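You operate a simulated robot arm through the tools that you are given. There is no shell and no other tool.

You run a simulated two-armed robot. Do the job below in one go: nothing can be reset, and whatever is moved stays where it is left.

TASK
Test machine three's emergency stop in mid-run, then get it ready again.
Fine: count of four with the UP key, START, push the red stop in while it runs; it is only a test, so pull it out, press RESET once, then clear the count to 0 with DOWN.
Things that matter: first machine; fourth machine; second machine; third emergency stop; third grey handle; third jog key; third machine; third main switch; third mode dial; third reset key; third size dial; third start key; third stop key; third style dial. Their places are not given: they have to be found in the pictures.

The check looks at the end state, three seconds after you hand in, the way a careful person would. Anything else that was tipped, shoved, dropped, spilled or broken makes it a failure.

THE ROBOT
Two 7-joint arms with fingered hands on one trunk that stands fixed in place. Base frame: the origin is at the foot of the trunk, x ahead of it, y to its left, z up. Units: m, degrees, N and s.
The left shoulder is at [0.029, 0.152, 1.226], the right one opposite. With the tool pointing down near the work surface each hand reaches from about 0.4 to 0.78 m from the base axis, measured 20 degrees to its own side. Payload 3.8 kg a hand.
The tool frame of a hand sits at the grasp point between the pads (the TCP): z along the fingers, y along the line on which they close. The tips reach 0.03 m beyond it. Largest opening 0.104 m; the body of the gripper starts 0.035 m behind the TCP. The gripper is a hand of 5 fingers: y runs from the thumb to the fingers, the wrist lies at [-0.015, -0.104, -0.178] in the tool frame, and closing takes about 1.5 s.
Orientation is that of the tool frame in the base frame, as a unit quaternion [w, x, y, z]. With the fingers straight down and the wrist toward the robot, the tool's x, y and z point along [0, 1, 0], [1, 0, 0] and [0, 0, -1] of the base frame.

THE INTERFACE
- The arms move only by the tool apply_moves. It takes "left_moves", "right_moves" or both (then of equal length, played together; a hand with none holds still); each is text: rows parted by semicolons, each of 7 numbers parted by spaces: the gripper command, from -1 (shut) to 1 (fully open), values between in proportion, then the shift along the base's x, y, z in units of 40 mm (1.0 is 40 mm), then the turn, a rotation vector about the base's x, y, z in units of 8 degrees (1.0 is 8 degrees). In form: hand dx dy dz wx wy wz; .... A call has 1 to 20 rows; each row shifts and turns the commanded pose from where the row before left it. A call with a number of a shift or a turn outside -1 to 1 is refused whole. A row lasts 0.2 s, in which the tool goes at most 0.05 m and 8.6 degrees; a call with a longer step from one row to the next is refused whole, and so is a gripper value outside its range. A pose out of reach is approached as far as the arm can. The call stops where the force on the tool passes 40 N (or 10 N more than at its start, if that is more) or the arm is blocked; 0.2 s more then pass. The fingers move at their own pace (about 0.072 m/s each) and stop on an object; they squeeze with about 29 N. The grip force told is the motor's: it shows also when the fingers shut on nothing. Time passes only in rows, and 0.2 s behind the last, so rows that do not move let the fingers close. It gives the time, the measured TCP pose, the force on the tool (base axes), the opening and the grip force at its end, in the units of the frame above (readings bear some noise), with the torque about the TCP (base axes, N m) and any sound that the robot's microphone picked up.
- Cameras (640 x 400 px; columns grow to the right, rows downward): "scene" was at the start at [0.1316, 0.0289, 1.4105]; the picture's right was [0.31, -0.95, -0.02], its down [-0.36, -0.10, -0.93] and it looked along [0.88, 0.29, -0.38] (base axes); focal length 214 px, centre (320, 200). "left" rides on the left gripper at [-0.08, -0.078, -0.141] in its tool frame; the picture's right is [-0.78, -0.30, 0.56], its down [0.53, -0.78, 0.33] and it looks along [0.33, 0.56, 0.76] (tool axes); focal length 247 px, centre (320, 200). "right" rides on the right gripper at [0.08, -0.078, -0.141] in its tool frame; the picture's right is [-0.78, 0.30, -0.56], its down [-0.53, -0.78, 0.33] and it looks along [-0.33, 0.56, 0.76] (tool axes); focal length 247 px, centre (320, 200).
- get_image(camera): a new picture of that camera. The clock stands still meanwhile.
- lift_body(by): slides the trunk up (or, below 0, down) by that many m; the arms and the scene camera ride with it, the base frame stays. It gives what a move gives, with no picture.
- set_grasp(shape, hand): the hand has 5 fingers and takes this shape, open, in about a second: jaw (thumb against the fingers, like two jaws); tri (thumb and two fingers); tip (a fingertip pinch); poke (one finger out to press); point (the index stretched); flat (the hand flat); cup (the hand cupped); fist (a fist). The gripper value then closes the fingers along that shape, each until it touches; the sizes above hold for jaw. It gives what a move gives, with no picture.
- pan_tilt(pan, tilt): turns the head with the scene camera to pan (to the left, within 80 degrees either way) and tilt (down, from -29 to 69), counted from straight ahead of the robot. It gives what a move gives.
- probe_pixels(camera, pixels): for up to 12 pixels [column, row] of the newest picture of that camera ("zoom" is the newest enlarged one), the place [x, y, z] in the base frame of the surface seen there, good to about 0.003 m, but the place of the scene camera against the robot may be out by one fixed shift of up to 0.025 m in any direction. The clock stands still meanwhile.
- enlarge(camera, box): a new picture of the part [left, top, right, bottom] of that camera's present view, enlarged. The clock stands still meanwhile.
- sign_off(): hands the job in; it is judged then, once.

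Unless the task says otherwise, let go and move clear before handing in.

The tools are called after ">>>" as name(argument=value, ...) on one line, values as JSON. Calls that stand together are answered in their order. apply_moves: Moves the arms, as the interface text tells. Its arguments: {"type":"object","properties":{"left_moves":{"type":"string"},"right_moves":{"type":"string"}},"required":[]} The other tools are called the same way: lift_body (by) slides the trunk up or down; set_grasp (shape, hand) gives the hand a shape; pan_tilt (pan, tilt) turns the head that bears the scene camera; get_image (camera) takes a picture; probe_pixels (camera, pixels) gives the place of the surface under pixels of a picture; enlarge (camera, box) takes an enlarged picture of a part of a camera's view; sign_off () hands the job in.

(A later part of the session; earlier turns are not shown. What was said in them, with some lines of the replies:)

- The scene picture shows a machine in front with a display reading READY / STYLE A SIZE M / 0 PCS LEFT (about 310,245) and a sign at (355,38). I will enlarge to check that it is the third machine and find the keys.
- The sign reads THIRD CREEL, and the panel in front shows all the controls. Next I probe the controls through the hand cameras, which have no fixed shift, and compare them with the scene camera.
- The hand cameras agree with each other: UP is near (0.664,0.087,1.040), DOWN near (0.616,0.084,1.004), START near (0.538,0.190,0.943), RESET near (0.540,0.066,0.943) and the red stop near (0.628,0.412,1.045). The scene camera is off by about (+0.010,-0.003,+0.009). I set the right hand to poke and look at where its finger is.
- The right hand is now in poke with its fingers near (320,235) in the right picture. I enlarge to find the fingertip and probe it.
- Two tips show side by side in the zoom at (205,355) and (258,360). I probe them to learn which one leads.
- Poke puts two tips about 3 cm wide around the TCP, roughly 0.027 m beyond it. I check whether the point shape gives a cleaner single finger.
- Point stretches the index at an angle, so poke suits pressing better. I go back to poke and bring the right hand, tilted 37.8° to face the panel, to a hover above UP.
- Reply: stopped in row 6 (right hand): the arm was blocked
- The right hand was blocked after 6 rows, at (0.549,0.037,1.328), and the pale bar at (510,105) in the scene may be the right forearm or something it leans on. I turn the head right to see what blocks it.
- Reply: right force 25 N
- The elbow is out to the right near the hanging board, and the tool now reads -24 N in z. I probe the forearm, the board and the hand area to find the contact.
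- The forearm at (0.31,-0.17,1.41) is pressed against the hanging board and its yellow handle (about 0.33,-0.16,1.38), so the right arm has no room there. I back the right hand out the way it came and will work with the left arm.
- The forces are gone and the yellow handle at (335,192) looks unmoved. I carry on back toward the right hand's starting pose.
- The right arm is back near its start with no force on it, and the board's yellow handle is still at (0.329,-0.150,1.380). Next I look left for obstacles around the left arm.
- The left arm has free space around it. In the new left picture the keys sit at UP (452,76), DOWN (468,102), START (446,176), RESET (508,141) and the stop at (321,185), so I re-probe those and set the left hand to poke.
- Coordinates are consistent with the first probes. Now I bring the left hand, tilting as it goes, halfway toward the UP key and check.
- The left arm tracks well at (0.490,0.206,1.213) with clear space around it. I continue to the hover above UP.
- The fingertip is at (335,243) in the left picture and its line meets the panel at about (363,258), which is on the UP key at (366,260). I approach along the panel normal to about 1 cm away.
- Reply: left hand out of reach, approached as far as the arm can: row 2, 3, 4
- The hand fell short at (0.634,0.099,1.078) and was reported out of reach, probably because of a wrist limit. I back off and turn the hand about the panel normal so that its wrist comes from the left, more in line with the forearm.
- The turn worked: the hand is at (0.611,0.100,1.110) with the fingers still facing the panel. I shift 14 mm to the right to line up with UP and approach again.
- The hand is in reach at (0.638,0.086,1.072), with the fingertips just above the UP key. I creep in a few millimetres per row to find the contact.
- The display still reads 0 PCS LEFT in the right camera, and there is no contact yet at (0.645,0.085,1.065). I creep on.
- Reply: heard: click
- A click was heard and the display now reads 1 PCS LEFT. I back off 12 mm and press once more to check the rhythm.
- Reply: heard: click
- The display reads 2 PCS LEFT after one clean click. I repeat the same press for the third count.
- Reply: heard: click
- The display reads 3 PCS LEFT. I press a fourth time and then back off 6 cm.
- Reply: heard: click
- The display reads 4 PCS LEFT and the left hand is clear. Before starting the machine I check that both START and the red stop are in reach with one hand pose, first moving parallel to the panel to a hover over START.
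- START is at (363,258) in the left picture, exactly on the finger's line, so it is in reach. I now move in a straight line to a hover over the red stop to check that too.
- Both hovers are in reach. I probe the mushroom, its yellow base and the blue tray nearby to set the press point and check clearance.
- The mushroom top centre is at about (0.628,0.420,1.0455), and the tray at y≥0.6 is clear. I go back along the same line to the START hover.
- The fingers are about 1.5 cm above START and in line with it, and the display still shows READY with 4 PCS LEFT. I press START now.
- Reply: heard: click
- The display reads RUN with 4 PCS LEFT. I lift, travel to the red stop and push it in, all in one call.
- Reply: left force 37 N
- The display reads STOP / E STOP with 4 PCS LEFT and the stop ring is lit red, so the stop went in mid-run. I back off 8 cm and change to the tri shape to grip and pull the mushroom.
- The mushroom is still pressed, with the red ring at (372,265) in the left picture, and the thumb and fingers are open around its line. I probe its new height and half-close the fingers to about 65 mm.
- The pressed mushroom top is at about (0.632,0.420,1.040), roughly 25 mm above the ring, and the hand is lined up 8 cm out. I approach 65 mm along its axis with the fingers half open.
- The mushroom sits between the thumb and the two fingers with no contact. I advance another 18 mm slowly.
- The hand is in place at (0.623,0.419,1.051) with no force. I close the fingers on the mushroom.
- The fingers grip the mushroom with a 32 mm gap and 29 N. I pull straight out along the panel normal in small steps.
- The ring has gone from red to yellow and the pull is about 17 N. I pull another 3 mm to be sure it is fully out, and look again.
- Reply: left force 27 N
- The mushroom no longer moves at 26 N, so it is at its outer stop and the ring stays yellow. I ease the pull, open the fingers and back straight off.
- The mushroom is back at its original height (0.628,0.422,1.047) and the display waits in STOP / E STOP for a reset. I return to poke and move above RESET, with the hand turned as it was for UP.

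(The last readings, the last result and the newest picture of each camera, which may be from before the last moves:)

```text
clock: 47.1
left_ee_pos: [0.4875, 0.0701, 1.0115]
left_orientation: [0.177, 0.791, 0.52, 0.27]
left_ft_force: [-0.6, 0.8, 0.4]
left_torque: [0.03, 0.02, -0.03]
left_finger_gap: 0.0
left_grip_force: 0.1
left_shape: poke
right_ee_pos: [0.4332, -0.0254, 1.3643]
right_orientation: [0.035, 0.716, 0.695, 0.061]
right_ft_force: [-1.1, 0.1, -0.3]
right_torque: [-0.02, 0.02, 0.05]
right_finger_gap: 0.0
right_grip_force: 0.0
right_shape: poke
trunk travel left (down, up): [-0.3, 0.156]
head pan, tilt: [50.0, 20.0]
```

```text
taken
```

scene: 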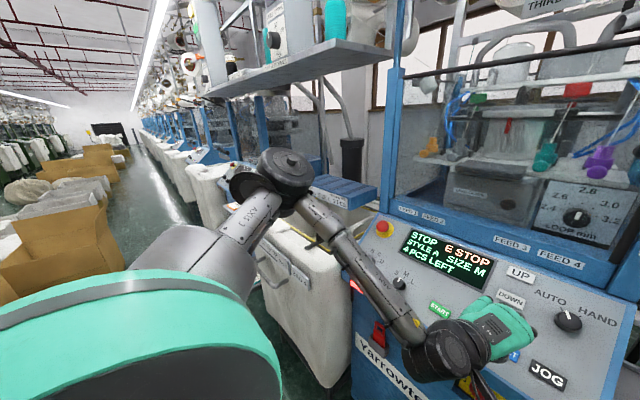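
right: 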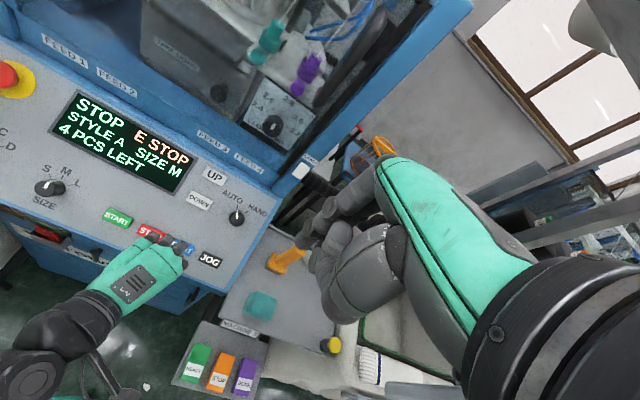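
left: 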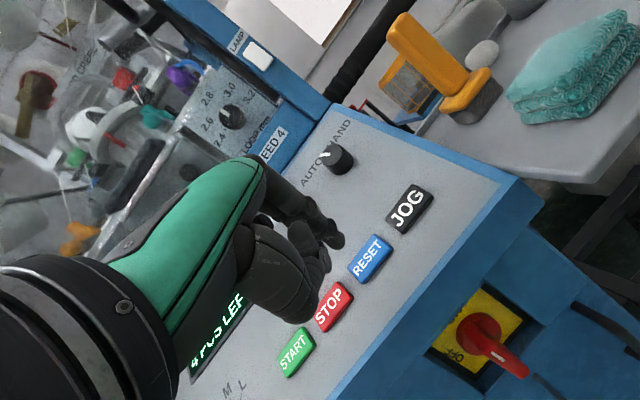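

RESET at (369,258) is on the finger's line in the left picture. I make a small correction and approach to about 1.5 cm above it.

>>> apply_moves(left_moves="-1 0.18 -0.08 -0.336 0 0 0;-1 0.23 0 -0.296 0 0 0;-1 0.23 0 -0.296 0 0 0;-1 0 0 0 0 0 0")

>>> enlarge(camera="left", box=[260, 170, 420, 270])

```text
clock: 48.1
left_ee_pos: [0.5108, 0.075, 0.9806]
left_orientation: [0.177, 0.79, 0.52, 0.272]
left_ft_force: [-0.4, 0.2, 0.5]
left_torque: [-0.02, 0.01, 0.01]
left_finger_gap: 0.0
left_grip_force: 0.1
left_shape: poke
left hand out of reach, approached as far as the arm can: row 2, 3
right_ee_pos: [0.434, -0.0265, 1.3642]
right_orientation: [0.035, 0.716, 0.695, 0.059]
right_ft_force: [0.7, -0.5, 0.7]
right_torque: [0.01, 0.02, -0.01]
right_finger_gap: 0.0002
right_grip_force: 0.0
right_shape: poke
trunk travel left (down, up): [-0.3, 0.156]
head pan, tilt: [50.0, 20.0]
```

```text
4.00 times, centred on (340, 220) of left
```

zoom: 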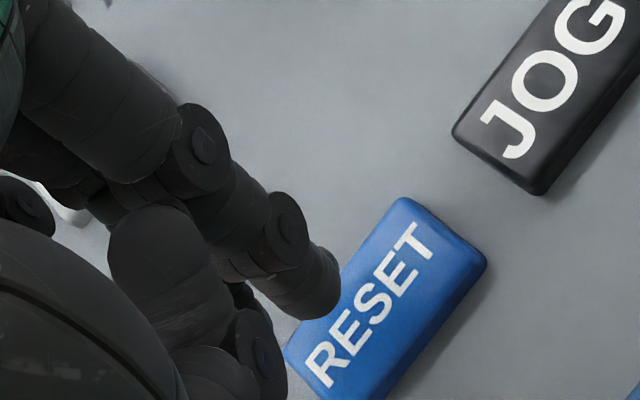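

Again slightly out of reach, at (0.511,0.075,0.981). I back off 3 cm and turn the hand another 24° about the panel normal.

>>> apply_moves(left_moves="-1 -0.23 0 0.296 0 0 0;-1 -0.23 0 0.296 0 0 0;-1 0 0 0 0.613 0 -0.79;-1 0 0 0 0.613 0 -0.79;-1 0 0 0 0.613 0 -0.79;-1 0 0 0 0 0 0")

>>> get_image(camera="left")

>>> get_image(camera="right")

```text
clock: 49.5
left_ee_pos: [0.4928, 0.0741, 1.0057]
left_orientation: [0.116, 0.881, 0.344, 0.303]
left_ft_force: [-0.8, 0.3, 0.3]
left_torque: [0.0, -0.03, 0.0]
left_finger_gap: 0.0
left_grip_force: 0.1
left_shape: poke
right_ee_pos: [0.4352, -0.026, 1.364]
right_orientation: [0.035, 0.717, 0.694, 0.058]
right_ft_force: [0.3, 0.6, 0.7]
right_torque: [0.01, 0.01, 0.0]
right_finger_gap: 0.0001
right_grip_force: 0.2
right_shape: poke
trunk travel left (down, up): [-0.3, 0.156]
head pan, tilt: [50.0, 20.0]
```

```text
taken
```

left: 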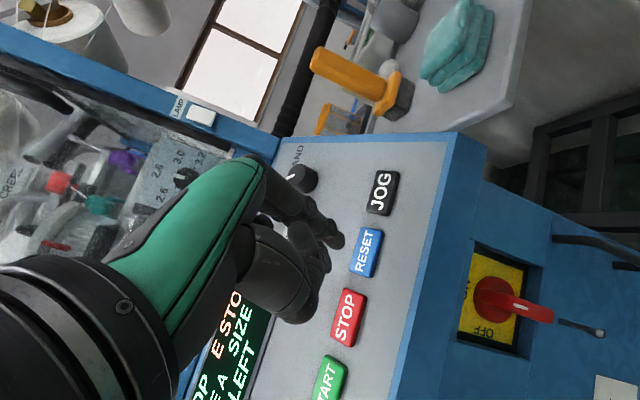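

```text
taken
```

right: 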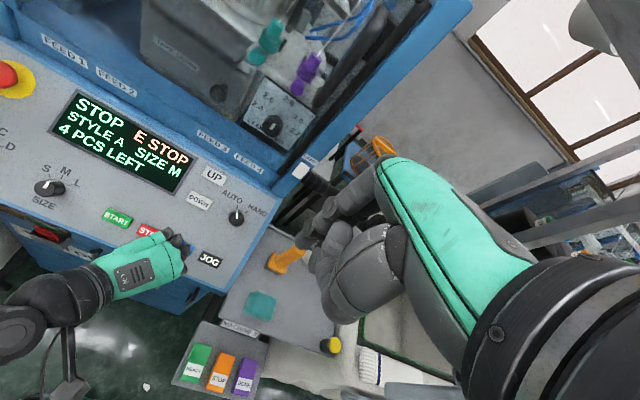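

The turned hand is at (0.493,0.074,1.006), and RESET is at (367,252) in the left picture. I correct by 7 mm to the right and approach again.

>>> apply_moves(left_moves="-1 -0.08 -0.18 -0.06 0 0 0;-1 0.23 0 -0.296 0 0 0;-1 0.23 0 -0.296 0 0 0;-1 0.1225 0 -0.158 0 0 0;-1 0 0 0 0 0 0")

>>> enlarge(camera="left", box=[260, 170, 420, 270])

>>> enlarge(camera="right", box=[50, 160, 242, 280])

```text
clock: 50.7
left_ee_pos: [0.5132, 0.0675, 0.9721]
left_orientation: [0.117, 0.881, 0.345, 0.303]
left_ft_force: [-0.2, -0.5, 0.5]
left_torque: [0.0, 0.0, -0.01]
left_finger_gap: 0.0001
left_grip_force: 0.1
left_shape: poke
right_ee_pos: [0.4337, -0.0263, 1.3641]
right_orientation: [0.035, 0.717, 0.694, 0.059]
right_ft_force: [0.6, -0.2, 0.4]
right_torque: [0.01, -0.02, -0.02]
right_finger_gap: 0.0
right_grip_force: 0.1
right_shape: poke
trunk travel left (down, up): [-0.3, 0.156]
head pan, tilt: [50.0, 20.0]
```

```text
4.00 times, centred on (340, 220) of left
```

zoom: 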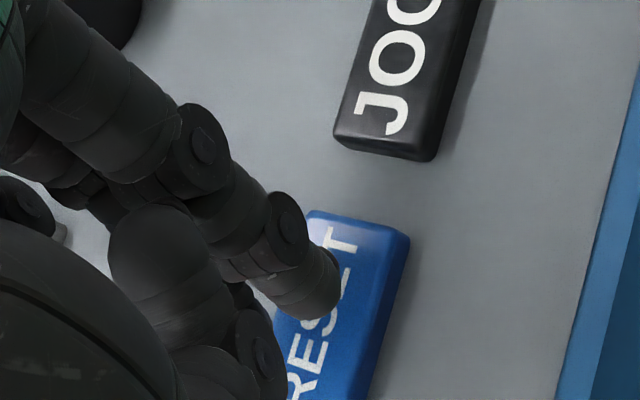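

```text
3.33 times, centred on (146, 220) of right
```

zoom: 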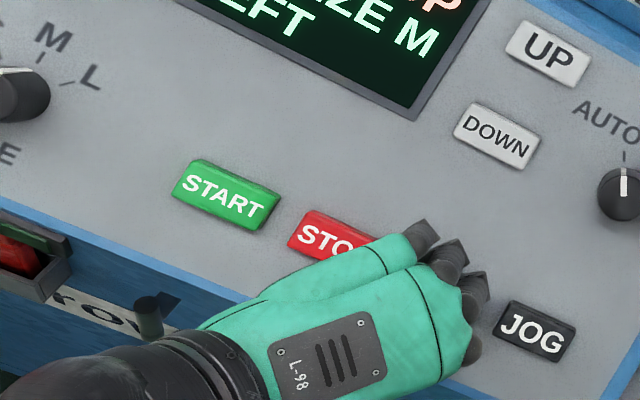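

The hand is in reach and about 1.3 cm above RESET. I press it once.

>>> apply_moves(left_moves="-1 0.092 0 -0.1185 0 0 0;-1 0.0766 0 -0.099 0 0 0;-1 0.046 0 -0.059 0 0 0")

>>> get_image(camera="scene")

>>> enlarge(camera="right", box=[0, 50, 240, 200])

```text
clock: 51.5
left_ee_pos: [0.5201, 0.0649, 0.9611]
left_orientation: [0.118, 0.88, 0.345, 0.304]
left_ft_force: [-0.7, -0.5, 2.1]
left_torque: [0.02, -0.06, 0.0]
left_finger_gap: 0.0002
left_grip_force: 0.1
left_shape: poke
right_ee_pos: [0.4331, -0.0265, 1.3632]
right_orientation: [0.036, 0.716, 0.694, 0.06]
right_ft_force: [0.6, -0.2, 0.4]
right_torque: [0.02, 0.01, 0.0]
right_finger_gap: 0.0001
right_grip_force: 0.1
right_shape: poke
trunk travel left (down, up): [-0.3, 0.156]
head pan, tilt: [50.0, 20.0]
heard: click
```

```text
taken
```

scene: 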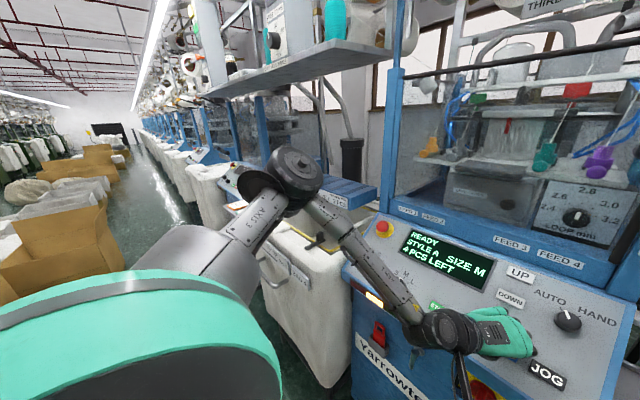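

```text
2.67 times, centred on (120, 125) of right
```

zoom: 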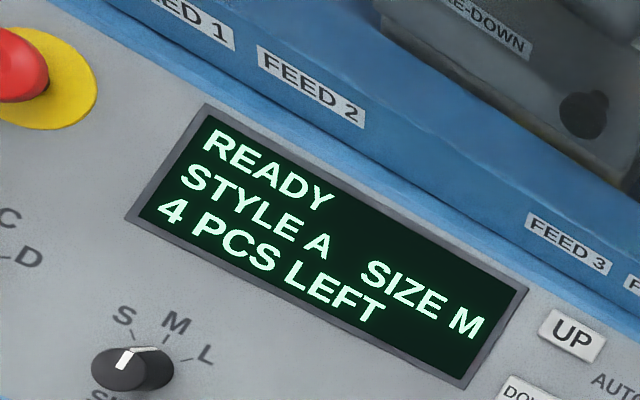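

One click, and the display reads READY / 4 PCS LEFT with no alarm. I lift straight off and move above DOWN.

>>> apply_moves(left_moves="-1 -0.23 0 0.296 0 0 0;-1 -0.23 0 0.296 0 0 0;-1 -0.23 0 0.296 0 0 0;-1 -0.23 0 0.296 0 0 0;-1 0.658 0.171 0.533 0 0 0;-1 0.658 0.171 0.533 0 0 0;-1 0.658 0.171 0.533 0 0 0;-1 0 0 0 0 0 0")

>>> get_image(camera="left")

>>> get_image(camera="right")

```text
clock: 53.3
left_ee_pos: [0.5583, 0.0885, 1.0711]
left_orientation: [0.117, 0.881, 0.344, 0.302]
left_ft_force: [0.0, 0.6, -0.8]
left_torque: [0.03, 0.04, 0.01]
left_finger_gap: 0.0
left_grip_force: 0.0
left_shape: poke
right_ee_pos: [0.4337, -0.025, 1.3645]
right_orientation: [0.035, 0.717, 0.694, 0.059]
right_ft_force: [-0.3, -0.5, 0.8]
right_torque: [-0.02, -0.02, -0.03]
right_finger_gap: 0.0001
right_grip_force: 0.0
right_shape: poke
trunk travel left (down, up): [-0.3, 0.156]
head pan, tilt: [50.0, 20.0]
```

```text
taken
```

left: 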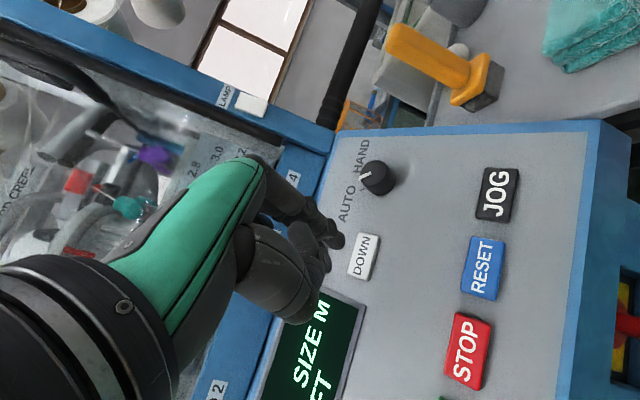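

```text
taken
```

right: 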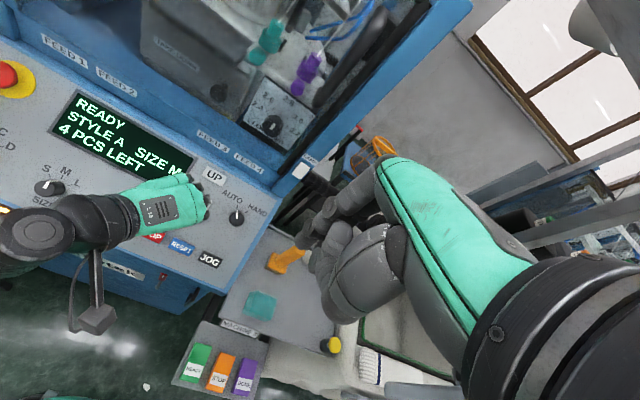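

DOWN at (363,257) is exactly on the finger's line. I approach to about 1.5 cm above it.

>>> apply_moves(left_moves="-1 0.27 -0.04 -0.27 0 0 0;-1 0.23 0 -0.296 0 0 0;-1 0.23 0 -0.296 0 0 0;-1 0 0 0 0 0 0")

>>> enlarge(camera="left", box=[260, 170, 420, 270])

>>> enlarge(camera="right", box=[40, 80, 260, 218])

```text
clock: 54.3
left_ee_pos: [0.59, 0.0854, 1.0366]
left_orientation: [0.117, 0.881, 0.345, 0.303]
left_ft_force: [0.5, -0.4, -0.2]
left_torque: [0.03, -0.01, 0.0]
left_finger_gap: 0.0004
left_grip_force: 0.1
left_shape: poke
right_ee_pos: [0.4341, -0.0251, 1.3629]
right_orientation: [0.035, 0.716, 0.695, 0.059]
right_ft_force: [-0.5, 0.3, -0.9]
right_torque: [0.04, -0.01, -0.01]
right_finger_gap: 0.0001
right_grip_force: 0.1
right_shape: poke
trunk travel left (down, up): [-0.3, 0.156]
head pan, tilt: [50.0, 20.0]
```

```text
4.00 times, centred on (340, 220) of left
```

zoom: 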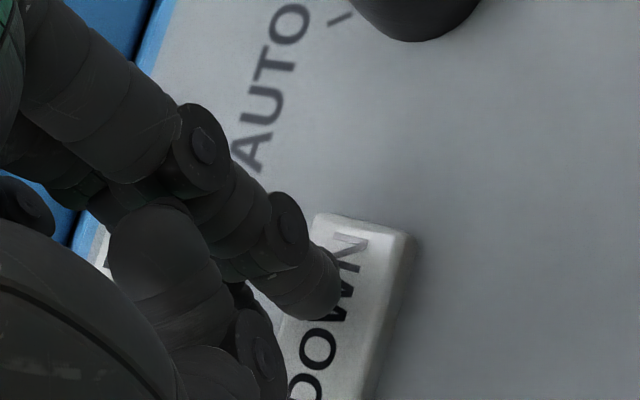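

```text
2.90 times, centred on (150, 149) of right
```

zoom: 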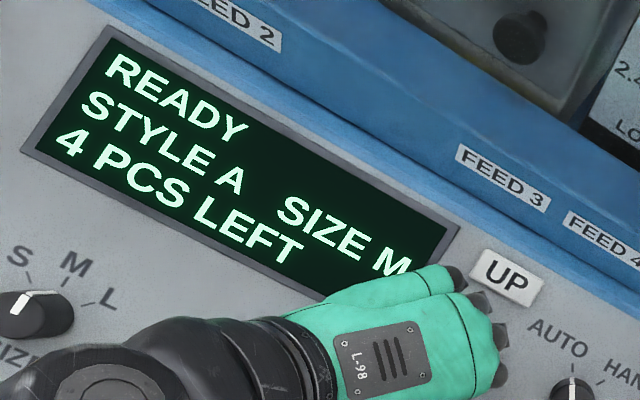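

The fingers are about 1.5 cm above DOWN. I press once and check the count.

>>> apply_moves(left_moves="-1 0.092 0 -0.1185 0 0 0;-1 0.0766 0 -0.099 0 0 0;-1 0.069 0 -0.089 0 0 0")

>>> enlarge(camera="right", box=[40, 80, 260, 218])

```text
clock: 55.1
left_ee_pos: [0.6006, 0.0863, 1.0262]
left_orientation: [0.119, 0.88, 0.345, 0.304]
left_ft_force: [-0.6, -0.4, 2.5]
left_torque: [0.02, -0.07, 0.01]
left_finger_gap: 0.0
left_grip_force: 0.0
left_shape: poke
right_ee_pos: [0.433, -0.027, 1.3641]
right_orientation: [0.035, 0.716, 0.694, 0.059]
right_ft_force: [0.1, -0.1, 0.5]
right_torque: [-0.02, 0.03, -0.02]
right_finger_gap: 0.0001
right_grip_force: 0.1
right_shape: poke
trunk travel left (down, up): [-0.3, 0.156]
head pan, tilt: [50.0, 20.0]
heard: click
```

```text
2.90 times, centred on (150, 149) of right
```

zoom: 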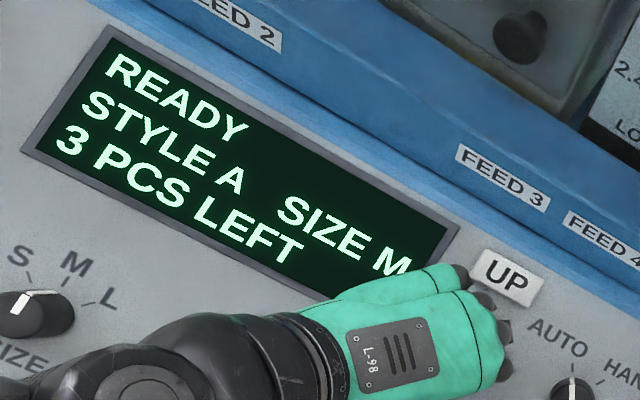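

The count went down to 3 PCS LEFT. I back off and press DOWN again.

>>> apply_moves(left_moves="-1 -0.092 0 0.118 0 0 0;-1 -0.092 0 0.118 0 0 0;-1 0 0 0 0 0 0;-1 0.092 0 -0.118 0 0 0;-1 0.1 0 -0.128 0 0 0;-1 0 0 0 0 0 0")

>>> enlarge(camera="right", box=[40, 80, 260, 218])

```text
clock: 56.5
left_ee_pos: [0.6023, 0.0854, 1.0261]
left_orientation: [0.117, 0.881, 0.345, 0.303]
left_ft_force: [-0.6, -0.3, 2.5]
left_torque: [0.01, -0.04, -0.02]
left_finger_gap: 0.0002
left_grip_force: 0.0
left_shape: poke
right_ee_pos: [0.4325, -0.0246, 1.365]
right_orientation: [0.034, 0.717, 0.694, 0.06]
right_ft_force: [0.6, -0.4, -0.1]
right_torque: [-0.01, 0.01, -0.04]
right_finger_gap: 0.0
right_grip_force: 0.0
right_shape: poke
trunk travel left (down, up): [-0.3, 0.156]
head pan, tilt: [50.0, 20.0]
heard: click
```

```text
2.90 times, centred on (150, 149) of right
```

zoom: 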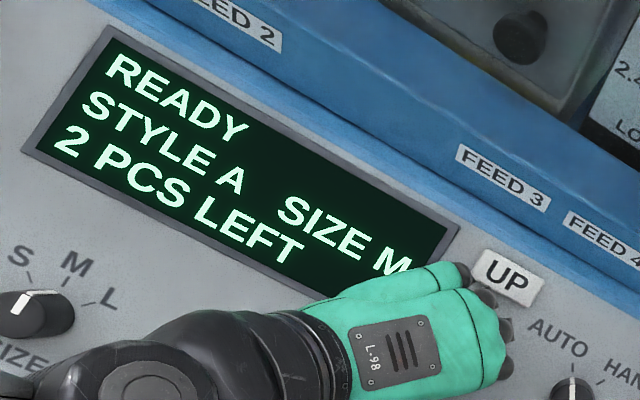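

The display reads 2 PCS LEFT. I press DOWN again.

>>> apply_moves(left_moves="-1 -0.096 0 0.123 0 0 0;-1 -0.096 0 0.123 0 0 0;-1 0 0 0 0 0 0;-1 0.096 0 -0.123 0 0 0;-1 0.096 0 -0.123 0 0 0;-1 0 0 0 0 0 0")

>>> enlarge(camera="right", box=[40, 80, 260, 218])

```text
clock: 57.9
left_ee_pos: [0.6012, 0.0845, 1.0264]
left_orientation: [0.117, 0.881, 0.345, 0.303]
left_ft_force: [-1.7, -0.4, 2.3]
left_torque: [0.05, -0.01, 0.0]
left_finger_gap: 0.0001
left_grip_force: 0.1
left_shape: poke
right_ee_pos: [0.433, -0.0253, 1.3641]
right_orientation: [0.036, 0.716, 0.695, 0.06]
right_ft_force: [-0.2, -0.4, 0.1]
right_torque: [-0.01, 0.01, 0.02]
right_finger_gap: 0.0
right_grip_force: 0.1
right_shape: poke
trunk travel left (down, up): [-0.3, 0.156]
head pan, tilt: [50.0, 20.0]
heard: click
```

```text
2.90 times, centred on (150, 149) of right
```

zoom: 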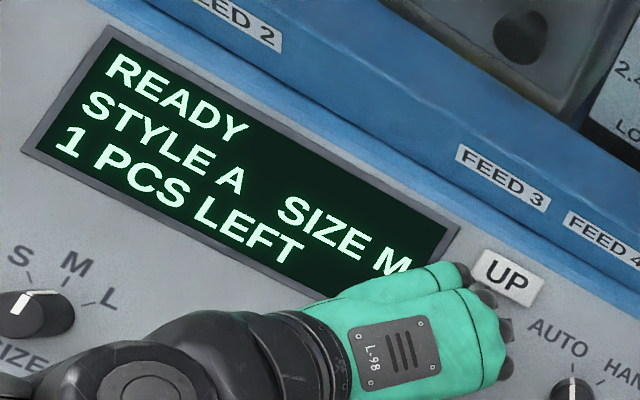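

The display reads 1 PCS LEFT. I press DOWN one last time and then back well off the panel.

>>> apply_moves(left_moves="-1 -0.096 0 0.123 0 0 0;-1 -0.096 0 0.123 0 0 0;-1 0 0 0 0 0 0;-1 0.096 0 -0.123 0 0 0;-1 0.096 0 -0.123 0 0 0;-1 0 0 0 0 0 0;-1 -0.23 0 0.296 0 0 0;-1 -0.23 0 0.296 0 0 0;-1 -0.23 0 0.296 0 0 0;-1 -0.23 0 0.296 0 0 0;-1 -0.23 0 0.296 0 0 0;-1 0 0 0 0 0 0")

>>> get_image(camera="right")

>>> enlarge(camera="right", box=[0, 50, 240, 200])

>>> get_image(camera="scene")

```text
clock: 60.5
left_ee_pos: [0.5554, 0.0864, 1.0864]
left_orientation: [0.117, 0.881, 0.344, 0.303]
left_ft_force: [0.5, 0.9, 0.4]
left_torque: [-0.01, 0.01, -0.02]
left_finger_gap: 0.0
left_grip_force: 0.0
left_shape: poke
right_ee_pos: [0.4344, -0.0249, 1.3641]
right_orientation: [0.035, 0.716, 0.695, 0.059]
right_ft_force: [0.5, -0.2, 0.1]
right_torque: [0.01, -0.01, -0.01]
right_finger_gap: 0.0
right_grip_force: 0.0
right_shape: poke
trunk travel left (down, up): [-0.3, 0.156]
head pan, tilt: [50.0, 20.0]
heard: click
```

```text
taken
```

right: 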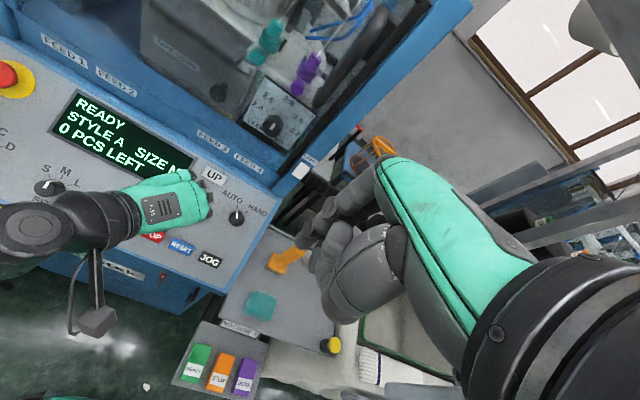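

```text
2.67 times, centred on (120, 125) of right
```

zoom: 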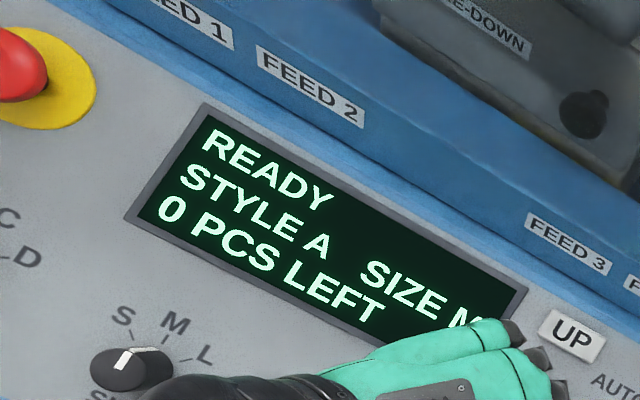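

```text
taken
```

scene: 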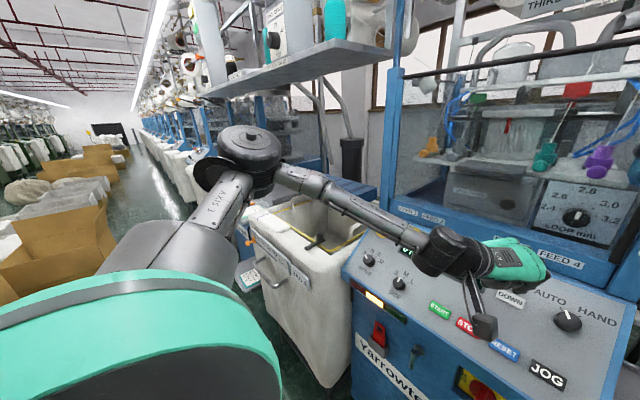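

The display reads READY / STYLE A / SIZE M / 0 PCS LEFT and the stop is out with its ring yellow. I move the left hand up and clear of the panel, undoing its turn.

>>> apply_moves(left_moves="-1 -0.375 0.586 0.586 -0.525 0 0.677;-1 -0.375 0.586 0.586 -0.525 0 0.677;-1 -0.375 0.586 0.586 -0.525 0 0.677;-1 -0.375 0.586 0.586 -0.525 0 0.677;-1 -0.375 0.586 0.586 -0.525 0 0.677;-1 -0.375 0.586 0.586 -0.525 0 0.677;-1 -0.375 0.586 0.586 -0.525 0 0.677;-1 -0.3 0.3 0.3 0 0.6 0;-1 -0.3 0.3 0.3 0 0.6 0;-1 -0.3 0.3 0.3 0 0.6 0;-1 0 0 0 0 0 0")

>>> pan_tilt(pan=5, tilt=20)

>>> get_image(camera="scene")

>>> get_image(camera="left")

```text
clock: 62.9
left_ee_pos: [0.4148, 0.2863, 1.2822]
left_orientation: [0.143, 0.688, 0.697, 0.143]
left_ft_force: [-0.7, -0.3, 0.3]
left_torque: [0.02, 0.0, 0.06]
left_finger_gap: 0.0
left_grip_force: 0.0
left_shape: poke
right_ee_pos: [0.4352, -0.0262, 1.3633]
right_orientation: [0.035, 0.716, 0.695, 0.058]
right_ft_force: [-1.1, -0.6, 0.3]
right_torque: [-0.01, 0.0, -0.04]
right_finger_gap: 0.0
right_grip_force: 0.0
right_shape: poke
trunk travel left (down, up): [-0.3, 0.156]
head pan, tilt: [50.0, 20.0]
```

```text
clock: 64.0
left_ee_pos: [0.4153, 0.2847, 1.2827]
left_orientation: [0.143, 0.689, 0.696, 0.143]
left_ft_force: [0.4, 0.1, -0.1]
left_torque: [0.01, -0.01, -0.01]
left_finger_gap: 0.0
left_grip_force: 0.0
left_shape: poke
right_ee_pos: [0.4341, -0.0266, 1.3628]
right_orientation: [0.035, 0.716, 0.695, 0.06]
right_ft_force: [-0.1, 0.0, 0.0]
right_torque: [0.02, 0.02, 0.02]
right_finger_gap: 0.0001
right_grip_force: 0.0
right_shape: poke
trunk travel left (down, up): [-0.3, 0.156]
head pan, tilt: [5.0, 20.0]
```

```text
taken
```

scene: 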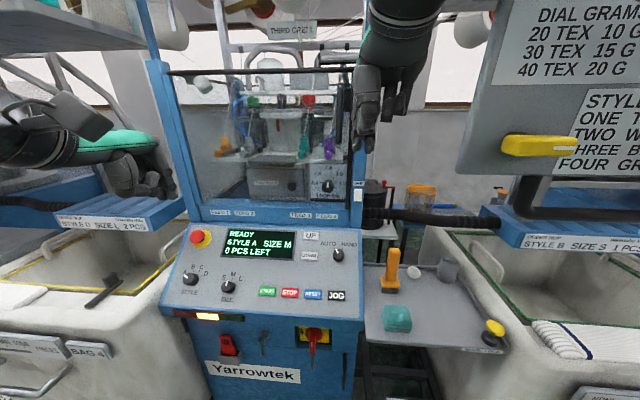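

```text
taken
```

left: 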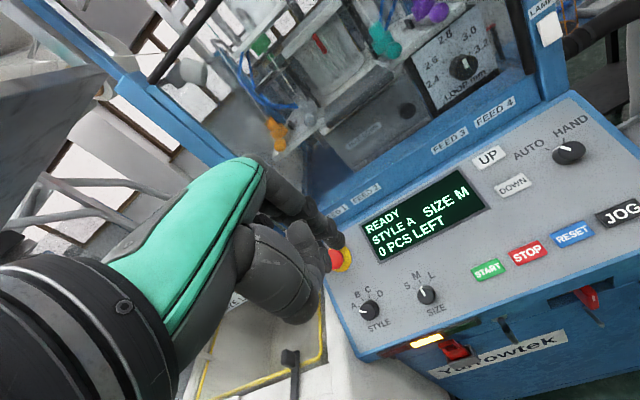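

The panel shows READY with 0 PCS LEFT, the amber lamp is on, and the stop and dials are as they were at the start. I take a last look right to confirm that the board the forearm touched is undisturbed.

>>> pan_tilt(pan=-25, tilt=10)

>>> get_image(camera="scene")

>>> enlarge(camera="left", box=[310, 120, 640, 330])

```text
clock: 65.0
left_ee_pos: [0.4145, 0.2863, 1.2832]
left_orientation: [0.142, 0.688, 0.697, 0.144]
left_ft_force: [0.3, 0.6, -0.3]
left_torque: [-0.01, -0.02, -0.02]
left_finger_gap: 0.0
left_grip_force: 0.2
left_shape: poke
right_ee_pos: [0.4334, -0.0245, 1.3648]
right_orientation: [0.036, 0.716, 0.695, 0.059]
right_ft_force: [0.2, 0.6, 0.3]
right_torque: [0.01, -0.01, -0.08]
right_finger_gap: 0.0002
right_grip_force: 0.0
right_shape: poke
trunk travel left (down, up): [-0.3, 0.156]
head pan, tilt: [-25.0, 10.0]
```

```text
taken
```

scene: 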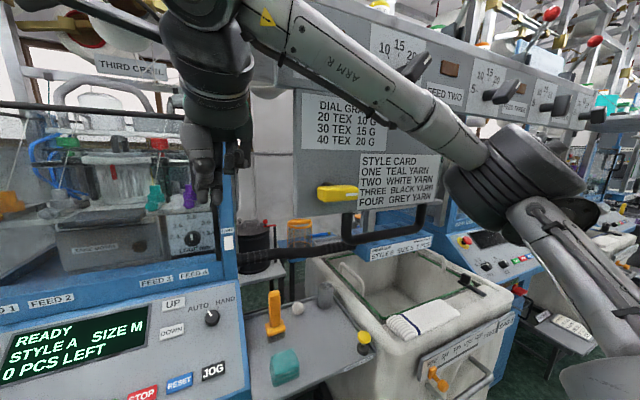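

```text
1.90 times, centred on (475, 225) of left
```

zoom: 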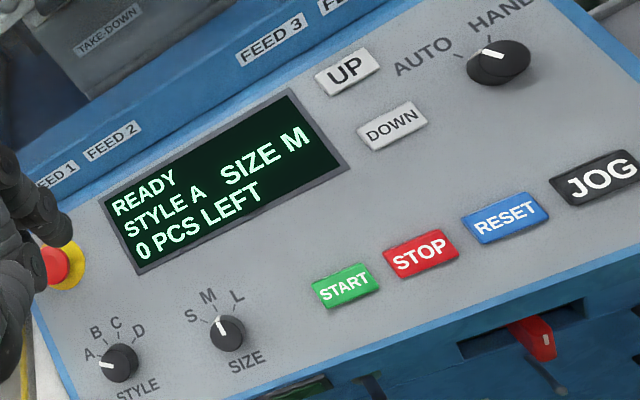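

The board hangs level with its yellow handle and dials in place. Machine three reads READY / 0 PCS LEFT, the stop is out, and both hands are clear, so I hand in.

>>> sign_off()

```text
The job is handed in.
```

Machine three's emergency stop worked in mid-run, and the machine is ready again. The display reads READY / STYLE A / SIZE M / 0 PCS LEFT, with the red stop pulled out and its ring yellow.

1. **Count:** I pressed UP four times, and the display showed 4 PCS LEFT.
2. **Run and stop:** I pressed START and the display showed RUN. I pushed the red stop in while it ran, and the display went to STOP / E STOP with 4 PCS LEFT.
3. **Recovery:** I pulled the stop back out to its original height, pressed RESET once (READY came back), then pressed DOWN four times to reach 0.

Early on, the right forearm pressed against the hanging board on the right, the one with the yarn and style card. I backed it out straight away and did all the work with the left arm. Afterwards the board hung level with its yellow handle and dials in place. I had no picture of it from before the contact, so I can't rule out a small shift.

The dials, mode switch and main switch on machine three look unchanged. Both hands are clear of the panel.
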